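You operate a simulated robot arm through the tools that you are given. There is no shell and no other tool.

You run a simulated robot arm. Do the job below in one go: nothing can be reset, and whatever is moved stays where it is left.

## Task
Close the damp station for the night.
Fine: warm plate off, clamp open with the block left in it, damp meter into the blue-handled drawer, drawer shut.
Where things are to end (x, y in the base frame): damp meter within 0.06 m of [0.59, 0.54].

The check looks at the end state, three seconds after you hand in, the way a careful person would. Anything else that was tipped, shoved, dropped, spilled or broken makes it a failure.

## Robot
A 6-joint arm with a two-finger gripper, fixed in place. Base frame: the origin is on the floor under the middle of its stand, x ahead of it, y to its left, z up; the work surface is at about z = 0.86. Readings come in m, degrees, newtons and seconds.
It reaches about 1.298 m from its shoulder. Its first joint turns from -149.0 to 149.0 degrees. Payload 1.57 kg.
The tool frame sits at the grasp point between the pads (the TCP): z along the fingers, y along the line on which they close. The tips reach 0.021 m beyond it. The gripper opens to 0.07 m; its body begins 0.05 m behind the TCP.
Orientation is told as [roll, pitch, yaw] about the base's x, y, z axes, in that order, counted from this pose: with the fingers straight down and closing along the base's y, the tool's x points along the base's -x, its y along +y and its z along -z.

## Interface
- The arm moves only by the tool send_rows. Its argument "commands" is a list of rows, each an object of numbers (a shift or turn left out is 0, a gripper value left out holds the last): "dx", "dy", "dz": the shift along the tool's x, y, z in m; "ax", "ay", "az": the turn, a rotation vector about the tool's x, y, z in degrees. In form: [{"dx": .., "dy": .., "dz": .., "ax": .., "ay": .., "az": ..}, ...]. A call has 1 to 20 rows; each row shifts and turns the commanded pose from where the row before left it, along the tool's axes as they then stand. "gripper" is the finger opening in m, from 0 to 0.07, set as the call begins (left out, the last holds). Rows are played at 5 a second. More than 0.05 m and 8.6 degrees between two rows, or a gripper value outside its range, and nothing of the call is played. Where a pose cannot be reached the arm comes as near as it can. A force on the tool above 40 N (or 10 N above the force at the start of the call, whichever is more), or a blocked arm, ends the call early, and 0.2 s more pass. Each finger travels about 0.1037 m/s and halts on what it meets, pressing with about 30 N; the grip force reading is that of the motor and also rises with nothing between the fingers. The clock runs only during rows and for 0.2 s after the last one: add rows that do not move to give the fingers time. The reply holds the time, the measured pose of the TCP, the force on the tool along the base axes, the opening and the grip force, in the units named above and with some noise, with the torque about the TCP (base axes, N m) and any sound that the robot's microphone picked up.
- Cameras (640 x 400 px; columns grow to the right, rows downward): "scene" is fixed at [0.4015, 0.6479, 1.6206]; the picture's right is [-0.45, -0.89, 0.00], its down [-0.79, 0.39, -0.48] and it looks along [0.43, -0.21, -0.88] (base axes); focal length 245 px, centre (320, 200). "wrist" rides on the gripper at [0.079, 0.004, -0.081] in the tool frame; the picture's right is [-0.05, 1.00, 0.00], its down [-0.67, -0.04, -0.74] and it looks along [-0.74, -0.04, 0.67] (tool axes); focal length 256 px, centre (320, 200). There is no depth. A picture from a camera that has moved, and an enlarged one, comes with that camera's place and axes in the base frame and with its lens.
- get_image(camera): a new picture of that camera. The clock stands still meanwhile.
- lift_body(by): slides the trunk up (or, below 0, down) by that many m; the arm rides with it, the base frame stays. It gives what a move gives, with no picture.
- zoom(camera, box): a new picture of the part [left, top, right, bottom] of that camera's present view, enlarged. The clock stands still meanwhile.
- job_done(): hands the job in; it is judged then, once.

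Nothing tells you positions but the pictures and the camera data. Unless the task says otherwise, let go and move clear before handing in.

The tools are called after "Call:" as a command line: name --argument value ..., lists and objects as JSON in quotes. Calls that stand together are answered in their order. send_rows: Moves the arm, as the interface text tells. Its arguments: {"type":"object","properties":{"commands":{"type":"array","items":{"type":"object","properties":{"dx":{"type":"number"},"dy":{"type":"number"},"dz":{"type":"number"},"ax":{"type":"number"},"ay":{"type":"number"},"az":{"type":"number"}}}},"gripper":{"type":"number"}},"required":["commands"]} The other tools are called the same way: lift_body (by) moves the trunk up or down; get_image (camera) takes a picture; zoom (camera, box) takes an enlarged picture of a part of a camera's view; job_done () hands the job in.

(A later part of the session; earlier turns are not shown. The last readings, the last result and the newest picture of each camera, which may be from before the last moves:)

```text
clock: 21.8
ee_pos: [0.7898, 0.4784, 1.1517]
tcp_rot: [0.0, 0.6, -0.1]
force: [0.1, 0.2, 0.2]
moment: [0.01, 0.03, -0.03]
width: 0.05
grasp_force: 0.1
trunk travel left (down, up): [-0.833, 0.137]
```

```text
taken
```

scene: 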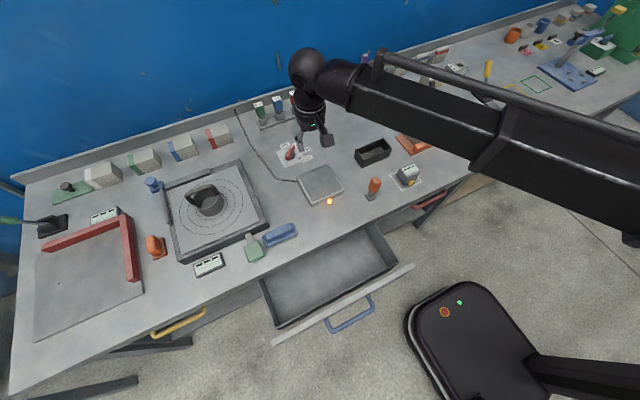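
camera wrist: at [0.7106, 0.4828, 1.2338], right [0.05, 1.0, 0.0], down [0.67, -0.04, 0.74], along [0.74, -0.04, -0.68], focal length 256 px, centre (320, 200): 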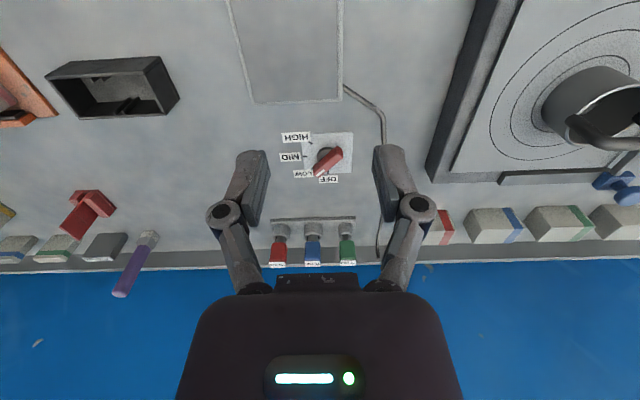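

The knob with its OFF/LOW/MID/HIGH dial is right between the fingers' view. I'm enlarging it to locate its axis and pointer.

Call:
zoom --camera "wrist" --box '[270, 120, 370, 190]'

Call:
zoom --camera "scene" --box '[260, 130, 330, 175]'

```text
5.71 times, centred on (320, 155) of wrist
camera zoom: at [0.7106, 0.4828, 1.2338], right [0.05, 1.0, 0.0], down [0.67, -0.04, 0.74], along [0.74, -0.04, -0.68], focal length 1463 px, centre (320, 457)
```

zoom: 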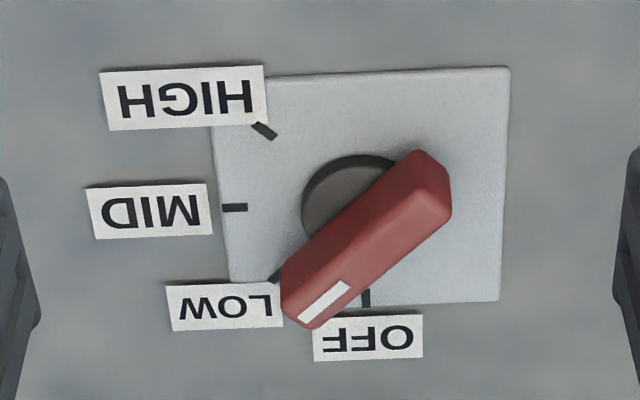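

```text
8.89 times, centred on (295, 152) of scene
camera zoom: at [0.4015, 0.6479, 1.6206], right [-0.45, -0.89, 0.0], down [-0.79, 0.39, -0.48], along [0.43, -0.21, -0.88], focal length 2180 px, centre (542, 622)
```

zoom: 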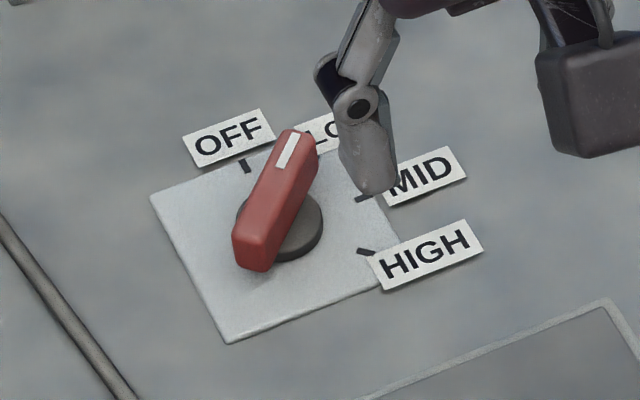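

From both views I put the knob axis at about (0.997, 0.480), top at z≈0.89, pointer at -45° (LOW), OFF at 0° toward +x. I'm moving above it and turning the wrist to yaw -45° so the pads straddle the bar.

Call:
send_rows --commands '[{"dx": -0.042, "ay": -0.6}, {"dx": -0.042}, {"dx": -0.042}, {"dx": -0.042}, {"dx": -0.039, "dy": 0.002}, {"az": 7.5}, {"az": 7.5}, {"az": 7.5}, {"az": 7.5}, {"az": 7.5}, {"az": 7.5}, {}]' --gripper 0.05

Call:
get_image --camera "wrist"

Call:
zoom --camera "scene" --box '[230, 80, 370, 190]'

```text
clock: 24.4
ee_pos: [0.9952, 0.4794, 1.1519]
tcp_rot: [0.1, 0.0, -45.2]
force: [0.7, 0.7, -1.1]
moment: [-0.01, -0.01, -0.01]
width: 0.0499
grasp_force: 0.1
trunk travel left (down, up): [-0.833, 0.137]
```

```text
taken
camera wrist: at [0.9432, 0.5387, 1.2332], right [0.75, 0.67, 0.0], down [0.45, -0.5, 0.74], along [0.5, -0.56, -0.67], focal length 256 px, centre (320, 200)
```

wrist: 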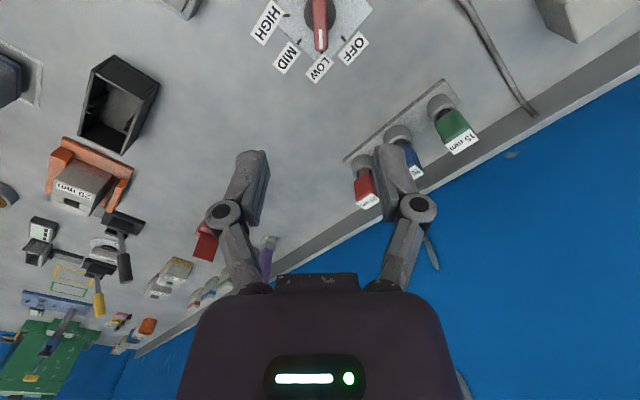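

```text
3.64 times, centred on (300, 135) of scene
camera zoom: at [0.4015, 0.6479, 1.6206], right [-0.45, -0.89, 0.0], down [-0.79, 0.39, -0.48], along [0.43, -0.21, -0.88], focal length 892 px, centre (393, 436)
```

zoom: 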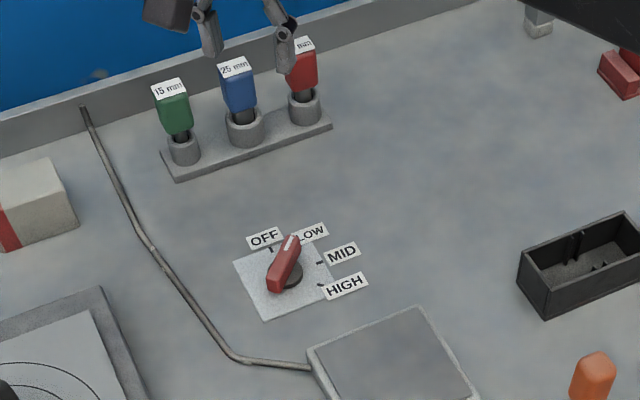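

The bar is aligned with the finger plane in the wrist picture. I'm lowering most of the way and checking.

Call:
lift_body --by -0.2

Call:
get_image --camera "wrist"

Call:
zoom --camera "scene" --box '[250, 90, 350, 180]'

```text
clock: 26.6
ee_pos: [0.9954, 0.4796, 0.9509]
tcp_rot: [0.0, 0.0, -45.1]
force: [-0.4, -0.5, -0.4]
moment: [-0.01, 0.0, -0.01]
width: 0.0498
grasp_force: 0.1
trunk travel left (down, up): [-0.633, 0.337]
```

```text
taken
camera wrist: at [0.943, 0.5386, 1.0332], right [0.74, 0.67, 0.0], down [0.45, -0.5, 0.74], along [0.5, -0.55, -0.67], focal length 256 px, centre (320, 200)
```

wrist: 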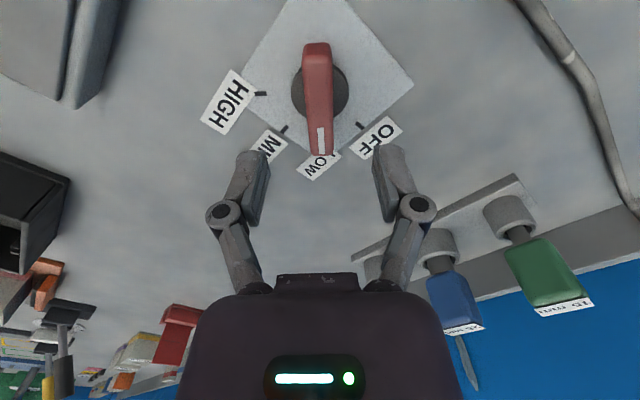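

```text
4.44 times, centred on (300, 135) of scene
camera zoom: at [0.4015, 0.6479, 1.6206], right [-0.45, -0.89, 0.0], down [-0.79, 0.39, -0.48], along [0.43, -0.21, -0.88], focal length 1090 px, centre (409, 489)
```

zoom: 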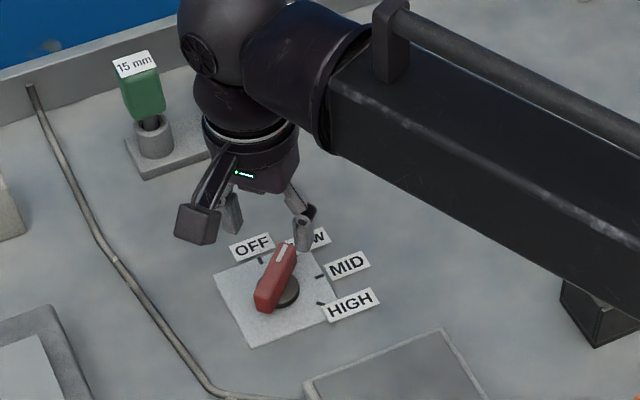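

The disc centre projects to about (0.994, 0.482), within 2 mm of the TCP. I'm lowering so the pads overlap the bar while the tips stay above the dark disc.

Call:
lift_body --by -0.053

Call:
zoom --camera "wrist" --box '[220, 20, 420, 160]'

Call:
zoom --camera "scene" --box '[270, 120, 330, 170]'

```text
clock: 27.5
ee_pos: [0.9953, 0.4798, 0.8986]
tcp_rot: [0.0, 0.0, -45.1]
force: [0.8, 0.0, 0.8]
moment: [0.03, 0.0, -0.02]
width: 0.05
grasp_force: 0.1
trunk travel left (down, up): [-0.58, 0.39]
```

```text
2.86 times, centred on (320, 90) of wrist
camera zoom: at [0.943, 0.5385, 0.9803], right [0.74, 0.67, 0.0], down [0.45, -0.5, 0.74], along [0.5, -0.55, -0.67], focal length 731 px, centre (320, 514)
```

zoom: 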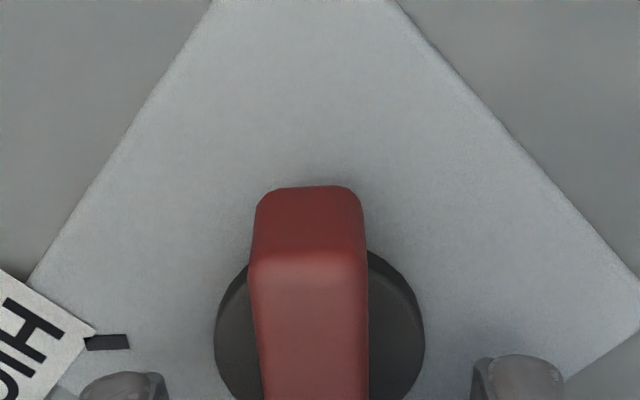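

```text
8.00 times, centred on (300, 145) of scene
camera zoom: at [0.4015, 0.6479, 1.6206], right [-0.45, -0.89, 0.0], down [-0.79, 0.39, -0.48], along [0.43, -0.21, -0.88], focal length 1962 px, centre (480, 640)
```

zoom: 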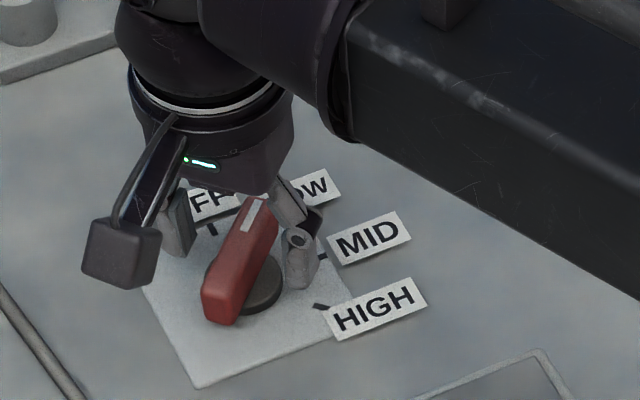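

The bar spans roughly z 0.872–0.892 and the pads straddle it with about 15 mm overlap. Closing the gripper on the bar.

Call:
send_rows --commands '[{}, {}, {}]' --gripper 0.0

Call:
zoom --camera "scene" --box '[270, 120, 330, 170]'

```text
clock: 28.3
ee_pos: [0.9954, 0.4794, 0.8995]
tcp_rot: [0.0, 0.1, -45.1]
force: [1.7, 1.0, 5.7]
moment: [0.06, 0.05, -0.01]
width: 0.016
grasp_force: 32.2
trunk travel left (down, up): [-0.58, 0.39]
```

```text
8.00 times, centred on (300, 145) of scene
camera zoom: at [0.4015, 0.6479, 1.6206], right [-0.45, -0.89, 0.0], down [-0.79, 0.39, -0.48], along [0.43, -0.21, -0.88], focal length 1962 px, centre (480, 640)
```

zoom: 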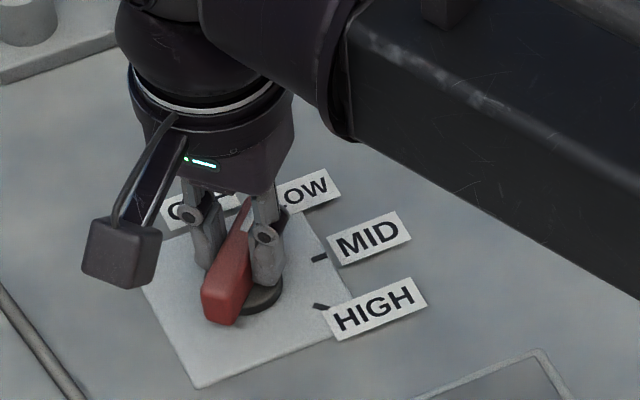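

The bar is gripped (16 mm). Now turning yaw from -45° to 0°, i.e. LOW to OFF.

Call:
send_rows --commands '[{"az": -5}, {"az": -5}, {"az": -5}, {"az": -5}, {"az": -5}, {"az": -5}, {"az": -5}, {"az": -5}, {"az": -5}, {}]'

Call:
zoom --camera "scene" --box '[260, 120, 350, 215]'

```text
clock: 30.5
ee_pos: [0.9955, 0.4785, 0.8997]
tcp_rot: [0.1, 0.0, 0.1]
force: [12.4, 9.6, 15.5]
moment: [0.22, 0.32, -0.03]
width: 0.0158
grasp_force: 31.9
trunk travel left (down, up): [-0.58, 0.39]
```

```text
4.21 times, centred on (305, 168) of scene
camera zoom: at [0.4015, 0.6479, 1.6206], right [-0.45, -0.89, 0.0], down [-0.79, 0.39, -0.48], along [0.43, -0.21, -0.88], focal length 1033 px, centre (383, 337)
```

zoom: 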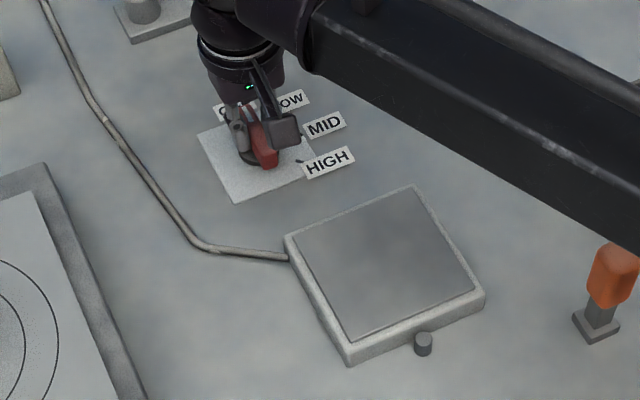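

The indicator lamp on the warm plate has gone out, so the knob is at OFF. Releasing and rising.

Call:
send_rows --commands '[{}, {}, {}]' --gripper 0.05

Call:
lift_body --by 0.12

Call:
get_image --camera "wrist"

Call:
zoom --camera "scene" --box '[260, 120, 350, 215]'

```text
clock: 31.3
ee_pos: [0.9955, 0.4801, 0.8984]
tcp_rot: [0.0, 0.1, -0.1]
force: [0.3, -0.2, 0.4]
moment: [0.02, 0.02, -0.02]
width: 0.0499
grasp_force: 0.1
trunk travel left (down, up): [-0.58, 0.39]
```

```text
clock: 32.8
ee_pos: [0.9952, 0.4796, 1.0176]
tcp_rot: [0.0, 0.1, 0.1]
force: [0.1, 0.1, -0.2]
moment: [0.0, -0.01, -0.01]
width: 0.0501
grasp_force: 0.0
trunk travel left (down, up): [-0.7, 0.27]
```

```text
taken
camera wrist: at [0.9169, 0.4838, 1.1], right [0.05, 1.0, 0.0], down [0.67, -0.04, 0.74], along [0.74, -0.04, -0.67], focal length 256 px, centre (320, 200)
```

wrist: 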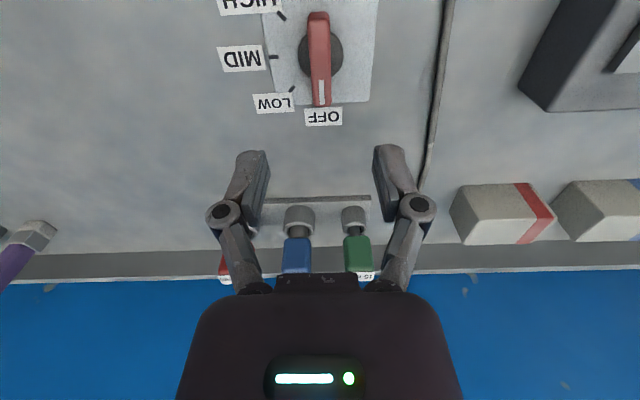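

```text
4.21 times, centred on (305, 168) of scene
camera zoom: at [0.4015, 0.6479, 1.6206], right [-0.45, -0.89, 0.0], down [-0.79, 0.39, -0.48], along [0.43, -0.21, -0.88], focal length 1033 px, centre (383, 337)
```

zoom: 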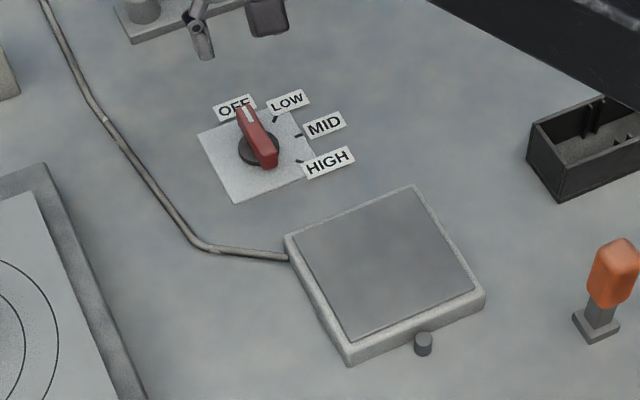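

The warm plate is off: knob on OFF, lamp dark. Next I raise and go look closely at the boxed instrument in the white outline near (0.71, 0.15).

Call:
lift_body --by 0.13

Call:
send_rows --commands '[{"dx": 0.0388, "dy": -0.0278}, {"dx": 0.0388, "dy": -0.0278}, {"dx": 0.0388, "dy": -0.0278}, {"dx": 0.0388, "dy": -0.0278}, {"dx": 0.0388, "dy": -0.0278}, {"dx": 0.0388, "dy": -0.0278}, {"dx": 0.0388, "dy": -0.0278}, {"dx": 0.0388, "dy": -0.0278}, {"dx": 0.0388, "dy": -0.0278}, {"dx": 0.0388, "dy": -0.0278}, {"dx": 0.0388, "dy": -0.0278}, {"dx": 0.0388, "dy": -0.0278}]'

Call:
get_image --camera "wrist"

Call:
get_image --camera "scene"

```text
clock: 34.4
ee_pos: [0.9961, 0.4803, 1.1493]
tcp_rot: [0.0, 0.0, -0.1]
force: [0.2, 0.6, -0.2]
moment: [0.02, -0.01, -0.03]
width: 0.0502
grasp_force: 0.2
trunk travel left (down, up): [-0.83, 0.14]
```

```text
clock: 37.0
ee_pos: [0.5284, 0.1459, 1.15]
tcp_rot: [0.0, 0.0, 0.0]
force: [0.4, -0.7, 0.3]
moment: [0.0, 0.0, 0.02]
width: 0.0499
grasp_force: 0.1
trunk travel left (down, up): [-0.83, 0.14]
```

```text
taken
camera wrist: at [0.4499, 0.1488, 1.2306], right [0.05, 1.0, 0.0], down [0.67, -0.04, 0.74], along [0.74, -0.04, -0.67], focal length 256 px, centre (320, 200)
```

wrist: 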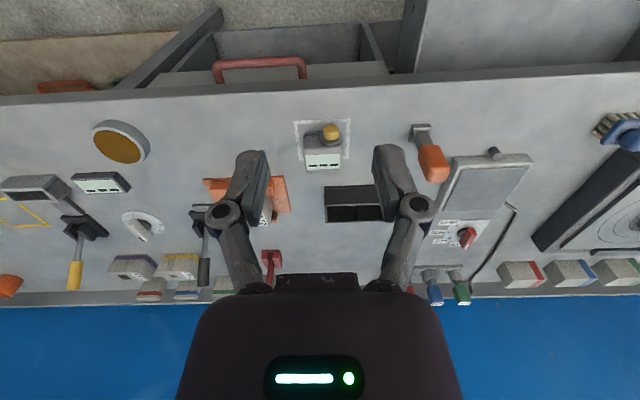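

```text
taken
```

scene: 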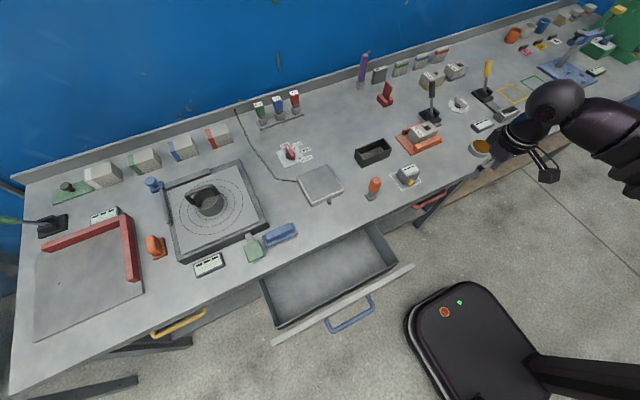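

The instrument sits in its white outline, clear on all sides. I'm enlarging it from both cameras to measure it.

Call:
zoom --camera "wrist" --box '[280, 105, 365, 185]'

Call:
zoom --camera "scene" --box '[380, 150, 440, 200]'

Call:
zoom --camera "wrist" --box '[340, 0, 640, 130]'

```text
5.00 times, centred on (322, 145) of wrist
camera zoom: at [0.4499, 0.1488, 1.2306], right [0.05, 1.0, 0.0], down [0.67, -0.04, 0.74], along [0.74, -0.04, -0.67], focal length 1280 px, centre (308, 475)
```

zoom: 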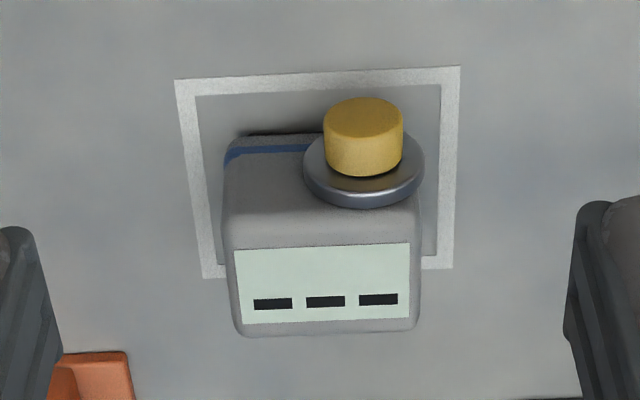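

```text
8.00 times, centred on (410, 175) of scene
camera zoom: at [0.4015, 0.6479, 1.6206], right [-0.45, -0.89, 0.0], down [-0.79, 0.39, -0.48], along [0.43, -0.21, -0.88], focal length 1962 px, centre (-400, 400)
```

zoom: 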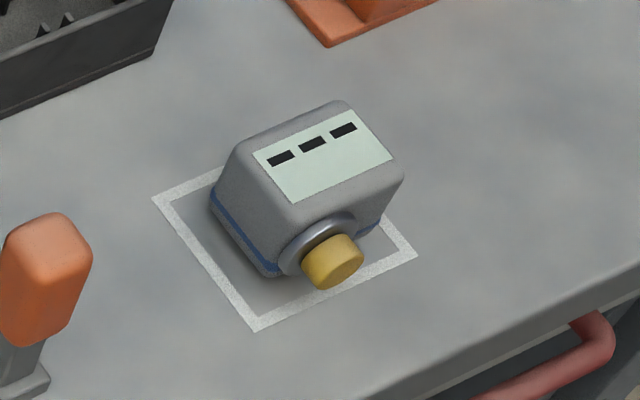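

```text
2.13 times, centred on (490, 65) of wrist
camera zoom: at [0.4499, 0.1488, 1.2306], right [0.05, 1.0, 0.0], down [0.67, -0.04, 0.74], along [0.74, -0.04, -0.67], focal length 546 px, centre (-43, 488)
```

zoom: 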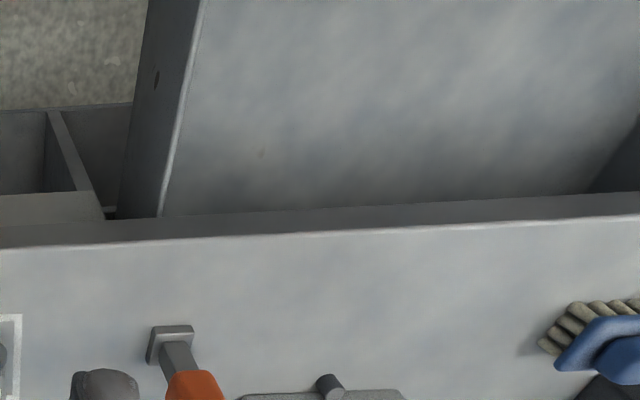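

This boxed meter (display on top, yellow-tipped probe on its -x side) is about 0.06 wide in y, 0.042 deep and 0.055 tall, centred near (0.711, 0.140). I'm moving closer for a finer measurement before grasping across y.

Call:
send_rows --commands '[{"dx": -0.045, "dy": -0.003}, {"dx": -0.045, "dy": -0.003}]' --gripper 0.07

Call:
lift_body --by -0.1

Call:
get_image --camera "wrist"

Call:
zoom --camera "wrist" --box '[240, 60, 400, 180]'

```text
clock: 37.6
ee_pos: [0.6215, 0.1383, 1.1483]
tcp_rot: [0.0, 0.1, 0.0]
force: [0.7, 0.0, -0.1]
moment: [-0.02, 0.03, 0.02]
width: 0.07
grasp_force: 0.2
trunk travel left (down, up): [-0.83, 0.14]
```

```text
clock: 38.9
ee_pos: [0.6208, 0.1393, 1.0493]
tcp_rot: [-0.1, 0.0, 0.0]
force: [0.3, -0.2, 0.9]
moment: [-0.02, 0.0, 0.01]
width: 0.0701
grasp_force: 0.1
trunk travel left (down, up): [-0.73, 0.24]
```

```text
taken
camera wrist: at [0.5411, 0.1434, 1.1303], right [0.05, 1.0, 0.0], down [0.67, -0.04, 0.74], along [0.74, -0.04, -0.67], focal length 256 px, centre (320, 200)
```

wrist: 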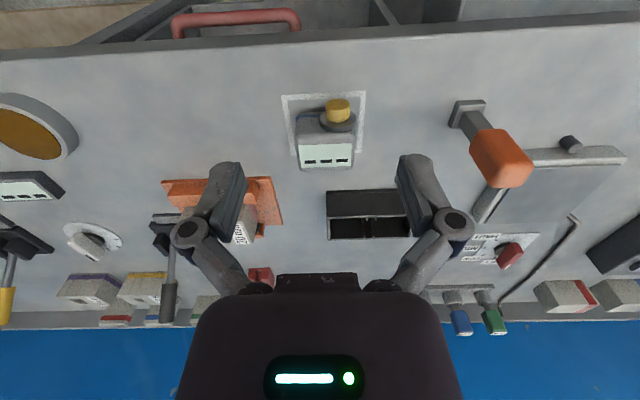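

```text
3.33 times, centred on (320, 120) of wrist
camera zoom: at [0.5411, 0.1434, 1.1303], right [0.05, 1.0, 0.0], down [0.67, -0.04, 0.74], along [0.74, -0.04, -0.67], focal length 853 px, centre (320, 467)
```

zoom: 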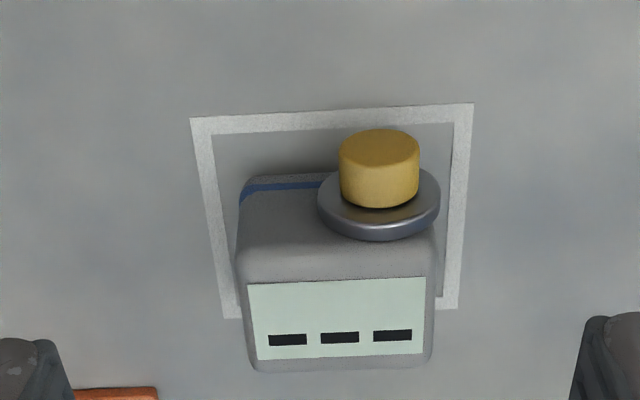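

The refined measure gives the body y 0.109–0.170, x 0.691–0.730, top z≈0.915, aligned with the axes. I'm moving above it and lowering partway with the gripper fully open.

Call:
send_rows --commands '[{"dx": -0.045}, {"dx": -0.0435, "dy": 0.0004}, {}]' --gripper 0.07

Call:
lift_body --by -0.085

Call:
get_image --camera "wrist"

Call:
zoom --camera "scene" --box '[370, 120, 460, 200]'

```text
clock: 39.7
ee_pos: [0.7091, 0.1398, 1.0492]
tcp_rot: [0.0, 0.0, -0.1]
force: [-1.1, 1.1, -0.1]
moment: [0.04, -0.05, 0.0]
width: 0.07
grasp_force: 0.0
trunk travel left (down, up): [-0.73, 0.24]
```

```text
clock: 40.9
ee_pos: [0.7081, 0.139, 0.9646]
tcp_rot: [0.0, -0.1, 0.1]
force: [0.0, 0.1, 0.2]
moment: [-0.01, 0.06, -0.02]
width: 0.0701
grasp_force: 0.2
trunk travel left (down, up): [-0.645, 0.325]
```

```text
taken
camera wrist: at [0.6298, 0.1436, 1.0453], right [0.05, 1.0, 0.0], down [0.67, -0.04, 0.74], along [0.74, -0.04, -0.67], focal length 256 px, centre (320, 200)
```

wrist: 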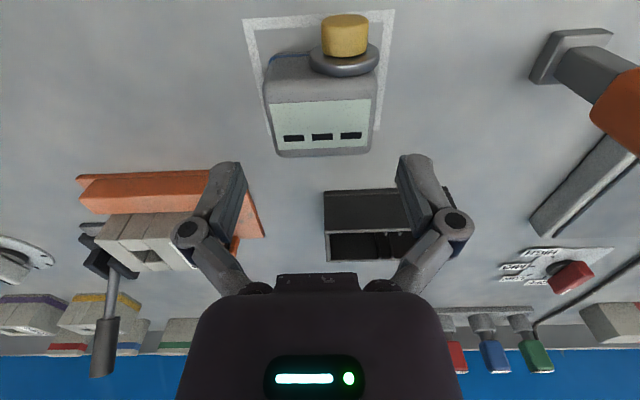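

```text
5.00 times, centred on (415, 160) of scene
camera zoom: at [0.4015, 0.6479, 1.6206], right [-0.45, -0.89, 0.0], down [-0.79, 0.39, -0.48], along [0.43, -0.21, -0.88], focal length 1226 px, centre (-155, 400)
```

zoom: 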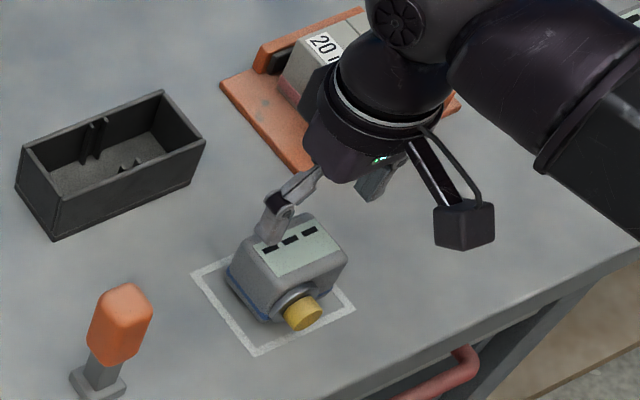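

The meter sits centred under the fingers with only ~3–4 mm clearance per side. I'm zooming to trim the lateral offset before the last descent.

Call:
zoom --camera "wrist" --box '[220, 60, 420, 185]'

```text
3.20 times, centred on (320, 122) of wrist
camera zoom: at [0.6298, 0.1436, 1.0453], right [0.05, 1.0, 0.0], down [0.67, -0.04, 0.74], along [0.74, -0.04, -0.67], focal length 819 px, centre (320, 448)
```

zoom: 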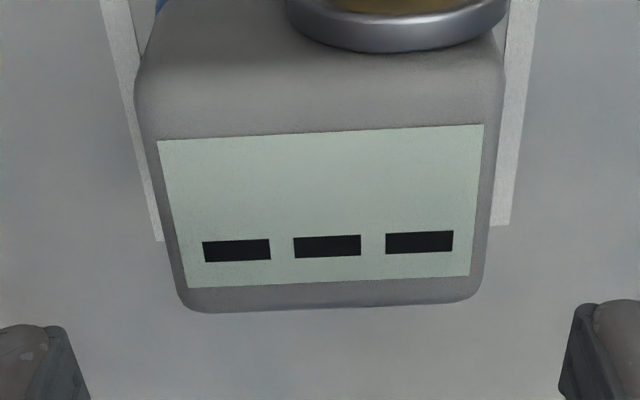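

The body is 60 mm wide centred at y≈0.1405; I'm trimming 1 mm and descending to grasp height.

Call:
send_rows --commands '[{"dy": 0.001, "dx": -0.001}, {}]' --gripper 0.07

Call:
lift_body --by -0.04

Call:
zoom --camera "scene" --box '[380, 140, 440, 195]'

Call:
get_image --camera "wrist"

```text
clock: 41.5
ee_pos: [0.7082, 0.1395, 0.9627]
tcp_rot: [0.0, 0.0, -0.1]
force: [0.2, -0.2, 0.0]
moment: [0.03, 0.0, -0.01]
width: 0.07
grasp_force: 0.0
trunk travel left (down, up): [-0.645, 0.325]
```

```text
clock: 42.3
ee_pos: [0.7092, 0.1413, 0.9244]
tcp_rot: [0.1, 0.1, 0.0]
force: [-0.2, 0.2, 0.1]
moment: [-0.03, 0.02, 0.01]
width: 0.07
grasp_force: 0.0
trunk travel left (down, up): [-0.605, 0.365]
```

```text
7.27 times, centred on (410, 168) of scene
camera zoom: at [0.4015, 0.6479, 1.6206], right [-0.45, -0.89, 0.0], down [-0.79, 0.39, -0.48], along [0.43, -0.21, -0.88], focal length 1784 px, centre (-334, 436)
```

zoom: 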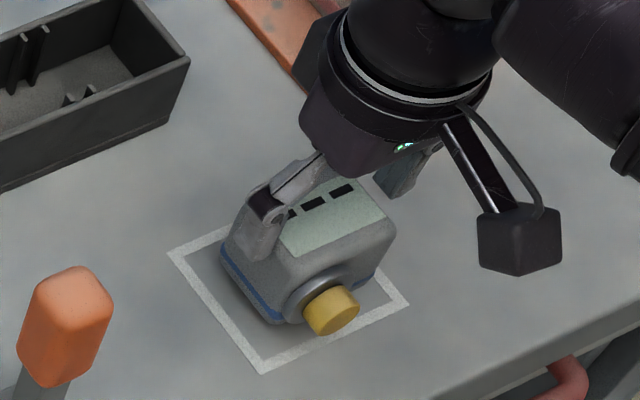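

```text
taken
camera wrist: at [0.6307, 0.1446, 1.0053], right [0.05, 1.0, 0.0], down [0.67, -0.04, 0.74], along [0.74, -0.04, -0.67], focal length 256 px, centre (320, 200)
```

wrist: 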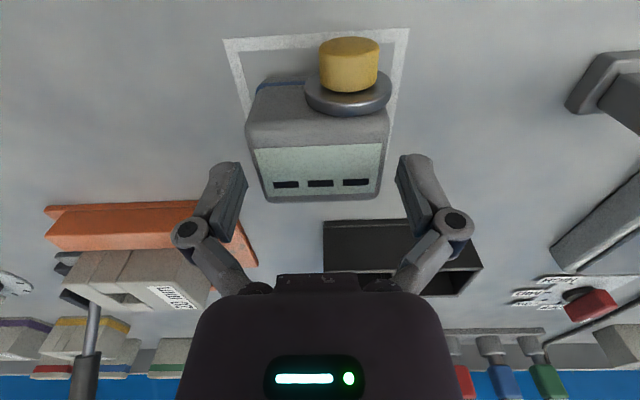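

The tips have passed the top edge on both sides with no contact. Lowering the rest and closing.

Call:
lift_body --by -0.034

Call:
send_rows --commands '[{}, {}, {}]' --gripper 0.05

Call:
get_image --camera "wrist"

```text
clock: 43.1
ee_pos: [0.7095, 0.1402, 0.8895]
tcp_rot: [0.0, 0.0, 0.0]
force: [-0.7, -0.3, 0.2]
moment: [-0.01, 0.0, -0.01]
width: 0.0701
grasp_force: 0.1
trunk travel left (down, up): [-0.571, 0.399]
```

```text
clock: 43.9
ee_pos: [0.7108, 0.1401, 0.8898]
tcp_rot: [0.0, 0.0, -0.2]
force: [1.4, -1.8, 4.8]
moment: [-0.25, 0.04, 0.02]
width: 0.0617
grasp_force: 30.5
trunk travel left (down, up): [-0.571, 0.399]
```

```text
taken
camera wrist: at [0.6306, 0.1445, 0.9714], right [0.05, 1.0, 0.0], down [0.67, -0.04, 0.74], along [0.74, -0.04, -0.67], focal length 256 px, centre (320, 200)
```

wrist: 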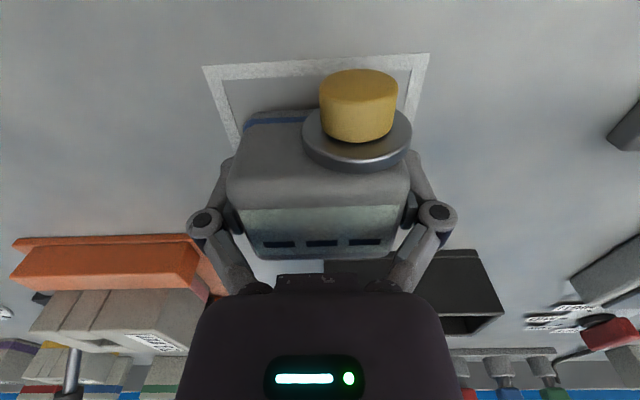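

The meter is gripped at 61.7 mm. Lifting it a little to check it holds.

Call:
lift_body --by 0.05

Call:
get_image --camera "wrist"

Call:
zoom --camera "scene" --box '[370, 120, 460, 200]'

```text
clock: 44.8
ee_pos: [0.7094, 0.1414, 0.9395]
tcp_rot: [0.0, 0.0, 0.0]
force: [-0.1, 0.9, -3.2]
moment: [-0.01, -0.01, -0.01]
width: 0.0618
grasp_force: 29.7
trunk travel left (down, up): [-0.621, 0.349]
```

```text
taken
camera wrist: at [0.6311, 0.1447, 1.021], right [0.05, 1.0, 0.0], down [0.67, -0.04, 0.74], along [0.74, -0.04, -0.67], focal length 256 px, centre (320, 200)
```

wrist: 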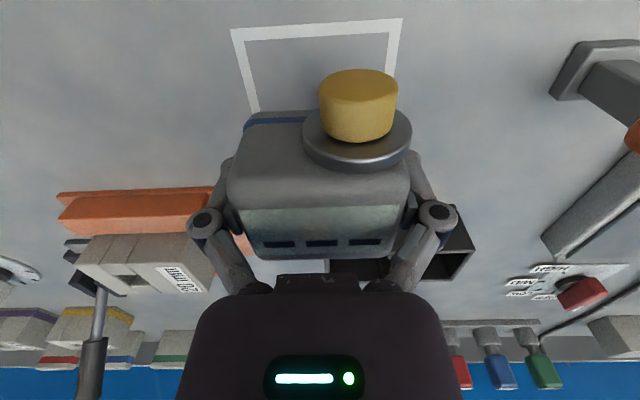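

```text
5.00 times, centred on (415, 160) of scene
camera zoom: at [0.4015, 0.6479, 1.6206], right [-0.45, -0.89, 0.0], down [-0.79, 0.39, -0.48], along [0.43, -0.21, -0.88], focal length 1226 px, centre (-155, 400)
```

zoom: 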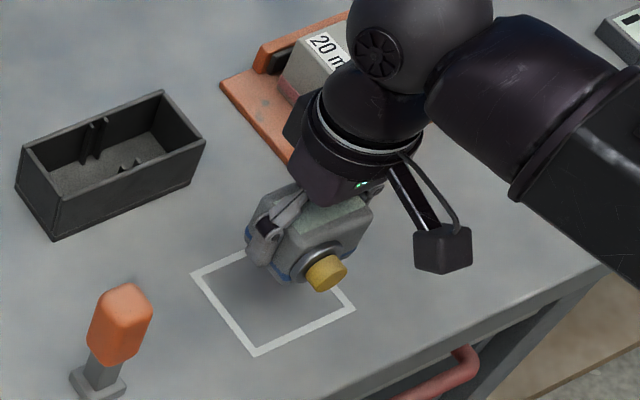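

The meter is held securely (≈3 N weight), its underside 30 mm below the TCP. Before carrying it I need the drawer's tray height, so I'm zooming on the tray corners.

Call:
zoom --camera "scene" --box '[340, 215, 430, 285]'

Call:
zoom --camera "scene" --box '[250, 260, 350, 350]'

Call:
zoom --camera "scene" --box '[310, 270, 400, 340]'

```text
5.71 times, centred on (385, 250) of scene
camera zoom: at [0.4015, 0.6479, 1.6206], right [-0.45, -0.89, 0.0], down [-0.79, 0.39, -0.48], along [0.43, -0.21, -0.88], focal length 1401 px, centre (-51, -86)
```

zoom: 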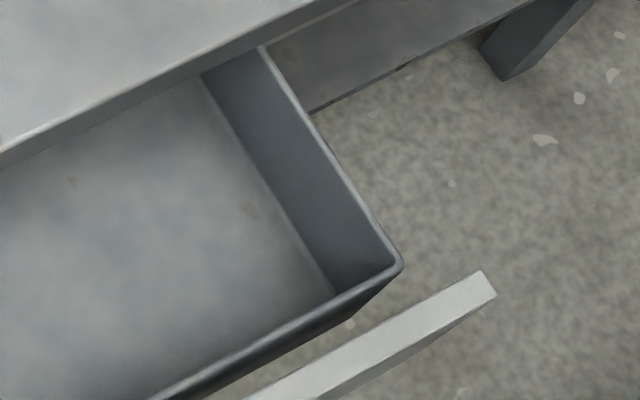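

```text
4.44 times, centred on (300, 305) of scene
camera zoom: at [0.4015, 0.6479, 1.6206], right [-0.45, -0.89, 0.0], down [-0.79, 0.39, -0.48], along [0.43, -0.21, -0.88], focal length 1090 px, centre (409, -267)
```

zoom: 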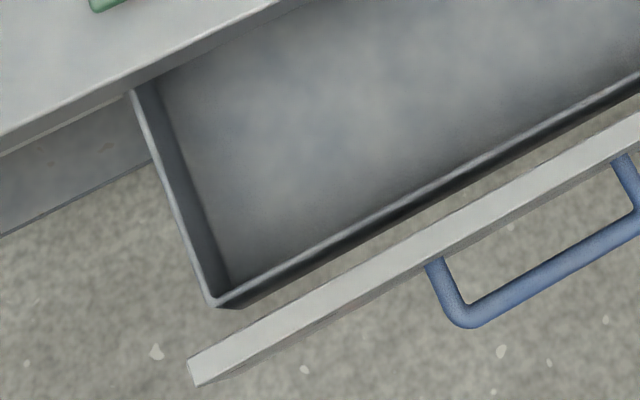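

```text
5.71 times, centred on (355, 305) of scene
camera zoom: at [0.4015, 0.6479, 1.6206], right [-0.45, -0.89, 0.0], down [-0.79, 0.39, -0.48], along [0.43, -0.21, -0.88], focal length 1401 px, centre (120, -400)
```

zoom: 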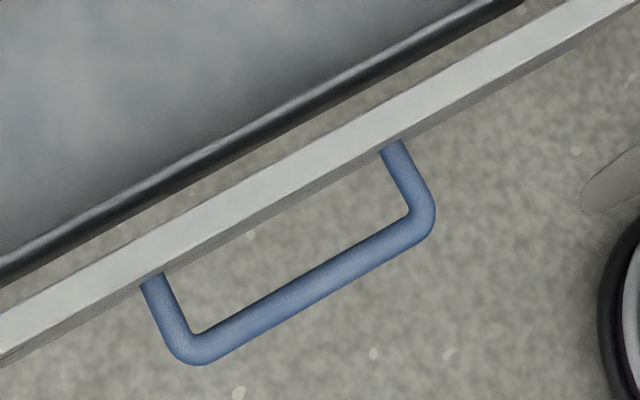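

The tray floor looks deep (z≈0.66, rim ≈0.775, front panel top ≈0.84), so with the current grip the arm beam would come too near the drawer front. I'll set the meter back in its outline and regrip it nearer its top so it hangs lower.

Call:
lift_body --by -0.0495

Call:
send_rows --commands '[{}, {}]' --gripper 0.07

Call:
lift_body --by 0.024

Call:
send_rows --commands '[{}, {}, {}]' --gripper 0.05

Call:
get_image --camera "wrist"

```text
clock: 45.8
ee_pos: [0.7091, 0.1414, 0.8894]
tcp_rot: [0.0, 0.2, -0.1]
force: [1.1, -0.5, -4.0]
moment: [0.01, 0.0, -0.03]
width: 0.0617
grasp_force: 30.2
trunk travel left (down, up): [-0.571, 0.399]
```

```text
clock: 46.4
ee_pos: [0.7096, 0.1398, 0.891]
tcp_rot: [0.0, 0.0, 0.0]
force: [-0.4, 0.2, -0.4]
moment: [0.01, -0.02, 0.01]
width: 0.0698
grasp_force: 0.0
trunk travel left (down, up): [-0.571, 0.399]
```

```text
clock: 47.0
ee_pos: [0.7097, 0.1399, 0.9151]
tcp_rot: [0.0, 0.0, -0.1]
force: [0.1, 0.1, -0.2]
moment: [-0.01, 0.02, -0.02]
width: 0.0701
grasp_force: 0.1
trunk travel left (down, up): [-0.595, 0.375]
```

```text
clock: 47.9
ee_pos: [0.7089, 0.141, 0.9147]
tcp_rot: [0.0, 0.0, 0.0]
force: [0.9, -0.2, 2.7]
moment: [0.14, 0.0, -0.01]
width: 0.0619
grasp_force: 30.4
trunk travel left (down, up): [-0.595, 0.375]
```

```text
taken
camera wrist: at [0.6307, 0.1446, 0.9958], right [0.05, 1.0, 0.0], down [0.67, -0.04, 0.74], along [0.74, -0.04, -0.67], focal length 256 px, centre (320, 200)
```

wrist: 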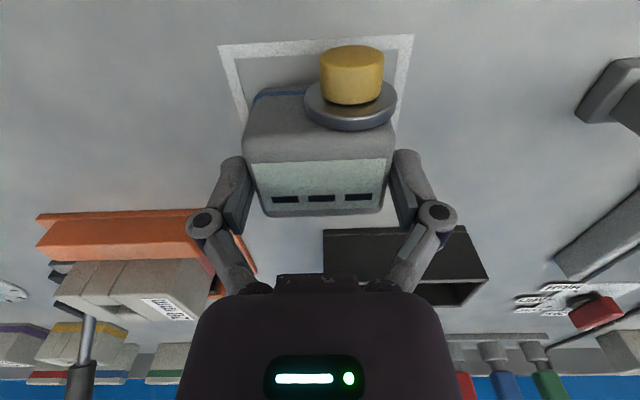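

Regripped near the top. Lifting and checking that it hangs straight.

Call:
lift_body --by 0.06

Call:
get_image --camera "wrist"

Call:
zoom --camera "scene" --box '[370, 120, 460, 200]'

```text
clock: 48.9
ee_pos: [0.7108, 0.1406, 0.9741]
tcp_rot: [0.0, 0.0, -0.2]
force: [-0.5, -1.0, -3.5]
moment: [0.0, -0.02, 0.02]
width: 0.0616
grasp_force: 29.6
trunk travel left (down, up): [-0.655, 0.315]
```

```text
taken
camera wrist: at [0.631, 0.1447, 1.0555], right [0.05, 1.0, 0.0], down [0.67, -0.04, 0.74], along [0.74, -0.04, -0.67], focal length 256 px, centre (320, 200)
```

wrist: 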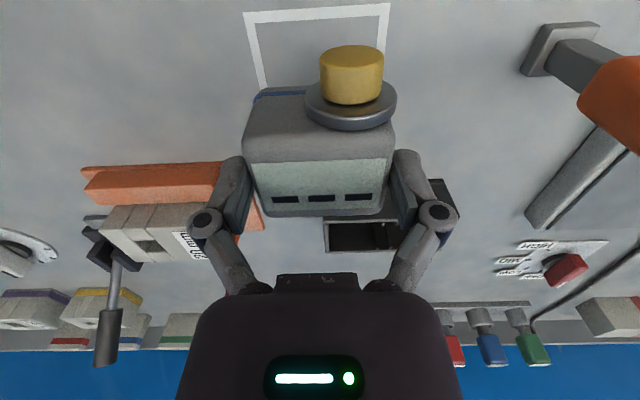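

```text
5.00 times, centred on (415, 160) of scene
camera zoom: at [0.4015, 0.6479, 1.6206], right [-0.45, -0.89, 0.0], down [-0.79, 0.39, -0.48], along [0.43, -0.21, -0.88], focal length 1226 px, centre (-155, 400)
```

zoom: 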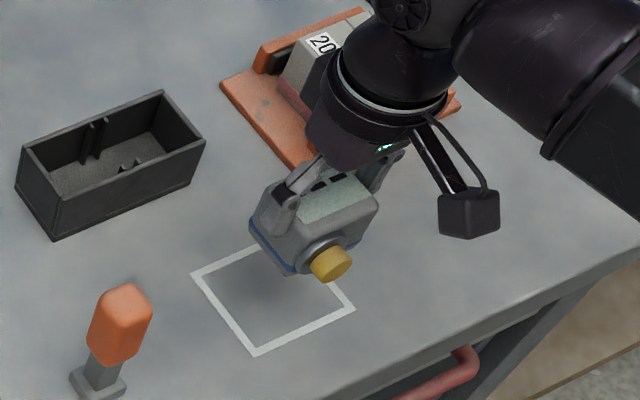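

The meter hangs level. I'm raising it and carrying it in front of the bench toward the drawer, stopping short so the wrist camera can look at the drawer.

Call:
lift_body --by 0.09

Call:
send_rows --commands '[{"dx": 0.029, "dy": 0.0395}, {"dx": 0.029, "dy": 0.0395}, {"dx": 0.029, "dy": 0.0395}, {"dx": 0.029, "dy": 0.0395}, {"dx": 0.029, "dy": 0.0395}, {"dx": 0.029, "dy": 0.0395}, {"dx": 0.029, "dy": 0.0395}, {"dx": 0.029, "dy": 0.0395}, {"dx": 0.029, "dy": 0.0395}, {"dx": 0.029, "dy": 0.0395}]'

Call:
get_image --camera "wrist"

Call:
get_image --camera "scene"

```text
clock: 50.1
ee_pos: [0.7102, 0.1402, 1.0638]
tcp_rot: [0.0, 0.1, -0.1]
force: [-1.0, 0.1, -4.0]
moment: [-0.03, 0.02, -0.03]
width: 0.0618
grasp_force: 30.4
trunk travel left (down, up): [-0.745, 0.225]
```

```text
clock: 52.3
ee_pos: [0.4188, 0.539, 1.0649]
tcp_rot: [-0.1, 0.1, -0.1]
force: [0.9, -0.5, -3.2]
moment: [-0.03, -0.03, 0.0]
width: 0.0617
grasp_force: 30.0
trunk travel left (down, up): [-0.745, 0.225]
```

```text
taken
camera wrist: at [0.3401, 0.5431, 1.1454], right [0.05, 1.0, 0.0], down [0.67, -0.04, 0.74], along [0.74, -0.04, -0.67], focal length 256 px, centre (320, 200)
```

wrist: 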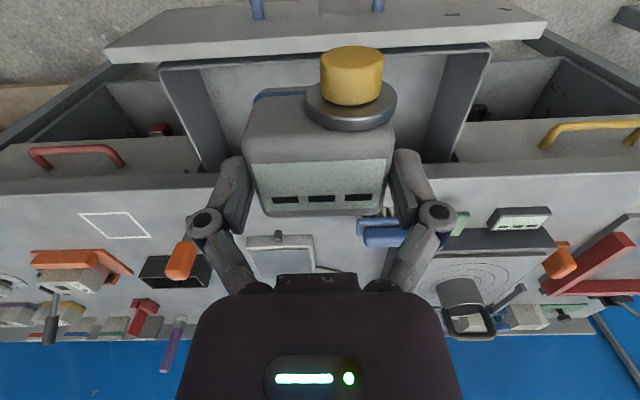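

```text
taken
```

scene: 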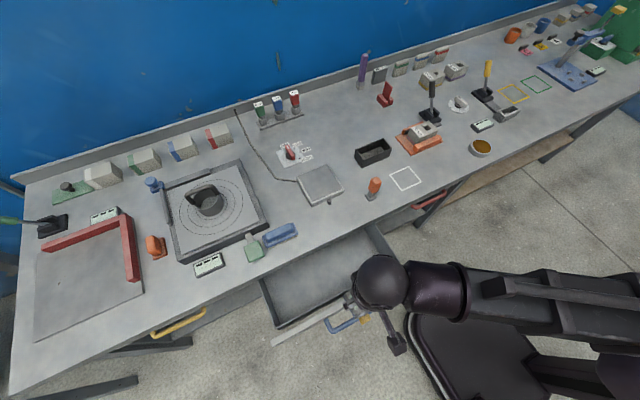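

I now have a clear view of the drawer, its front panel and rim. I'm enlarging to measure panel top, rim and bench edge.

Call:
zoom --camera "wrist" --box '[80, 0, 320, 150]'

Call:
zoom --camera "wrist" --box '[330, 0, 570, 150]'

Call:
zoom --camera "scene" --box '[250, 200, 470, 350]'

```text
2.67 times, centred on (200, 75) of wrist
camera zoom: at [0.3401, 0.5431, 1.1454], right [0.05, 1.0, 0.0], down [0.67, -0.04, 0.74], along [0.74, -0.04, -0.67], focal length 683 px, centre (640, 533)
```

zoom: 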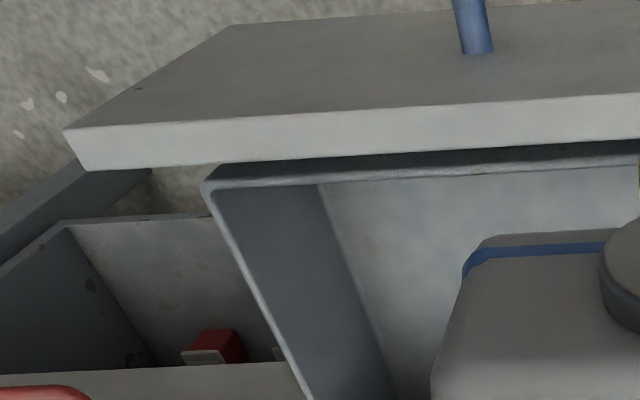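

```text
2.67 times, centred on (450, 75) of wrist
camera zoom: at [0.3401, 0.5431, 1.1454], right [0.05, 1.0, 0.0], down [0.67, -0.04, 0.74], along [0.74, -0.04, -0.67], focal length 683 px, centre (-27, 533)
```

zoom: 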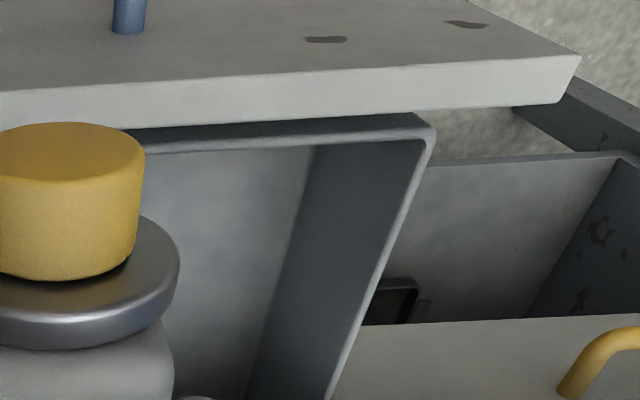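

```text
2.67 times, centred on (360, 275) of scene
camera zoom: at [0.4015, 0.6479, 1.6206], right [-0.45, -0.89, 0.0], down [-0.79, 0.39, -0.48], along [0.43, -0.21, -0.88], focal length 654 px, centre (213, 0)
```

zoom: 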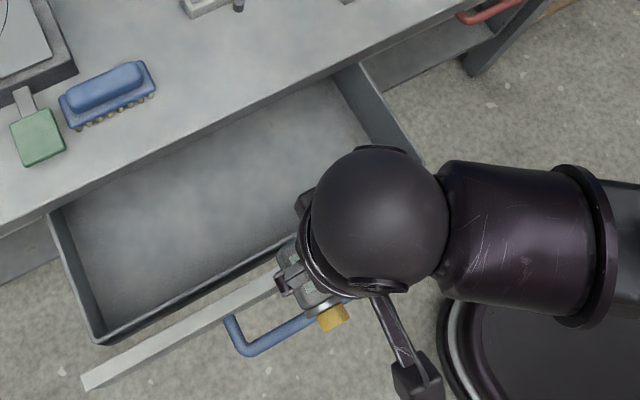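

Measurements: panel top z≈0.817 (x≈0.43), tray rim 0.779 with front wall at x≈0.47, floor z≈0.665, bench edge x≈0.623. There's room with the wrist turned to yaw 90°, so I'm moving over the tray at (0.56, 0.54) and turning there, still high.

Call:
send_rows --commands '[{"dx": -0.047, "dy": 0.0005}, {"dx": -0.047}, {"dx": -0.047}, {"az": -8.18}, {"az": -8.18}, {"az": -8.18}, {"az": -8.18}, {"az": -8.18}, {"az": -8.18}, {"az": -8.18}, {"az": -8.18}, {"az": -8.18}, {"az": -8.18}, {"az": -8.18}, {}]'

Call:
get_image --camera "wrist"

Call:
get_image --camera "scene"

```text
clock: 55.5
ee_pos: [0.5608, 0.5352, 1.0639]
tcp_rot: [0.0, 0.1, 90.1]
force: [-0.4, -0.6, -2.9]
moment: [-0.03, -0.01, 0.0]
width: 0.0617
grasp_force: 29.6
trunk travel left (down, up): [-0.745, 0.225]
```

```text
taken
camera wrist: at [0.5573, 0.4571, 1.1455], right [-1.0, 0.05, 0.0], down [0.04, 0.67, 0.74], along [0.04, 0.74, -0.67], focal length 256 px, centre (320, 200)
```

wrist: 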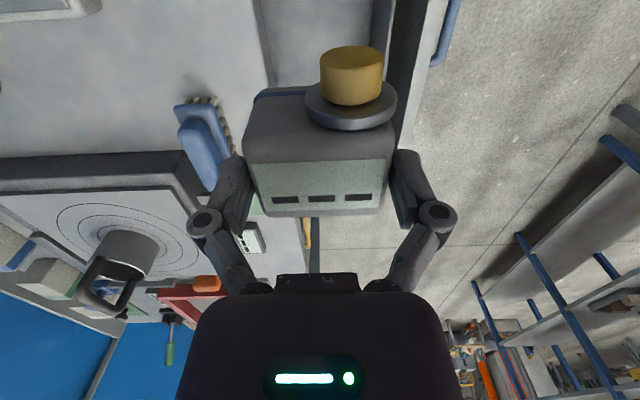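

```text
taken
```

scene: 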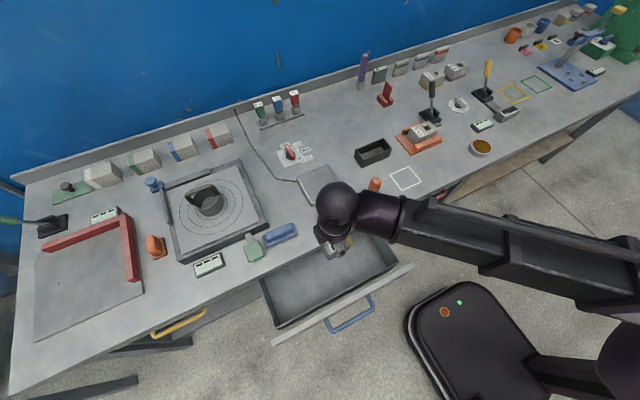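

Positioned over the tray with yaw 90°. I'm trimming y by 5 mm and lowering to just above the rim to check clearances.

Call:
send_rows --commands '[{"dx": -0.004, "dy": 0.001}]'

Call:
lift_body --by -0.17

Call:
get_image --camera "wrist"

Call:
zoom --camera "scene" --box '[240, 190, 440, 340]'

```text
clock: 55.9
ee_pos: [0.56, 0.5399, 1.0635]
tcp_rot: [0.0, 0.1, 89.9]
force: [0.3, 0.4, -3.0]
moment: [0.0, 0.01, 0.05]
width: 0.0617
grasp_force: 30.1
trunk travel left (down, up): [-0.745, 0.225]
```

```text
clock: 57.8
ee_pos: [0.5603, 0.54, 0.8938]
tcp_rot: [0.0, -0.1, 90.0]
force: [1.1, 0.0, -3.8]
moment: [0.01, -0.02, 0.0]
width: 0.0618
grasp_force: 29.7
trunk travel left (down, up): [-0.575, 0.395]
```

```text
taken
camera wrist: at [0.5561, 0.4612, 0.9756], right [-1.0, 0.05, 0.0], down [0.04, 0.67, 0.74], along [0.04, 0.74, -0.67], focal length 256 px, centre (320, 200)
```

wrist: 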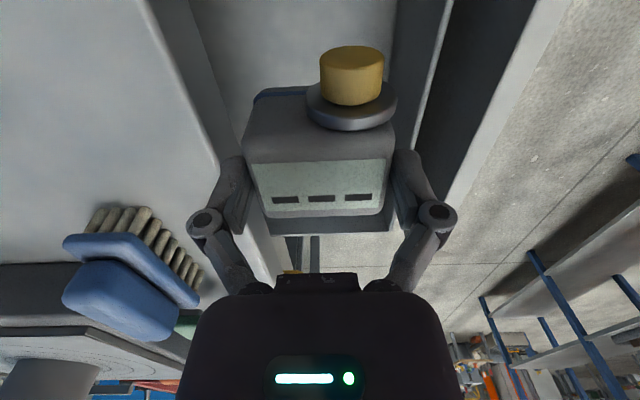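

```text
2.67 times, centred on (340, 265) of scene
camera zoom: at [0.4015, 0.6479, 1.6206], right [-0.45, -0.89, 0.0], down [-0.79, 0.39, -0.48], along [0.43, -0.21, -0.88], focal length 654 px, centre (267, 27)
```

zoom: 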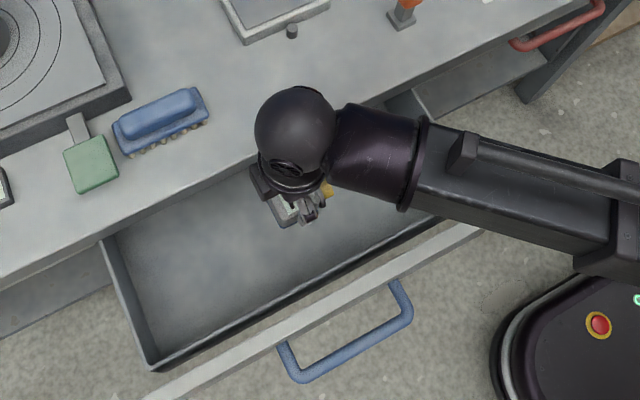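

The bench edge is close to the left knuckle side, so I'm measuring the clearance more precisely before entering.

Call:
zoom --camera "wrist" --box '[120, 0, 300, 120]'

Call:
zoom --camera "wrist" --box '[370, 0, 570, 130]'

```text
3.33 times, centred on (210, 60) of wrist
camera zoom: at [0.5561, 0.4612, 0.9756], right [-1.0, 0.05, 0.0], down [0.04, 0.67, 0.74], along [0.04, 0.74, -0.67], focal length 853 px, centre (687, 667)
```

zoom: 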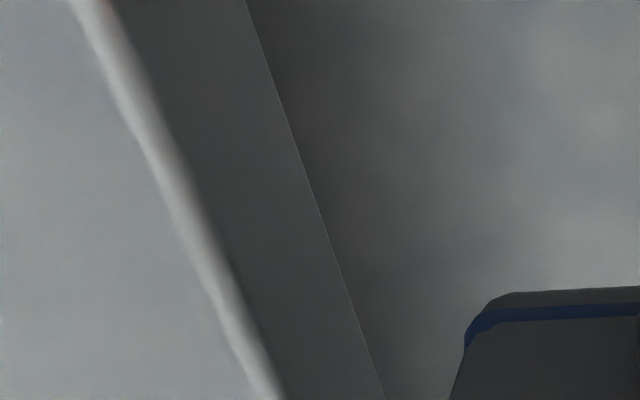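

```text
3.08 times, centred on (470, 65) of wrist
camera zoom: at [0.5561, 0.4612, 0.9756], right [-1.0, 0.05, 0.0], down [0.04, 0.67, 0.74], along [0.04, 0.74, -0.67], focal length 788 px, centre (-142, 615)
```

zoom: 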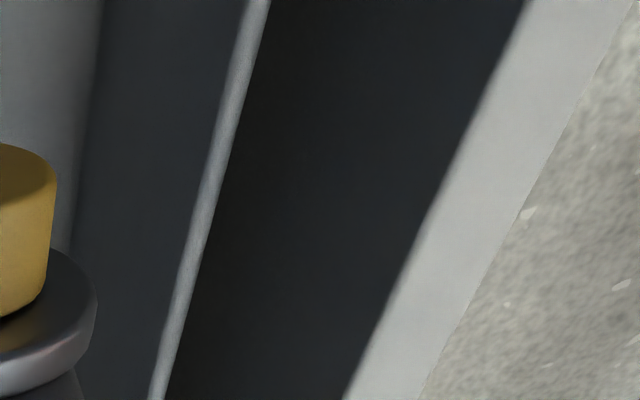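

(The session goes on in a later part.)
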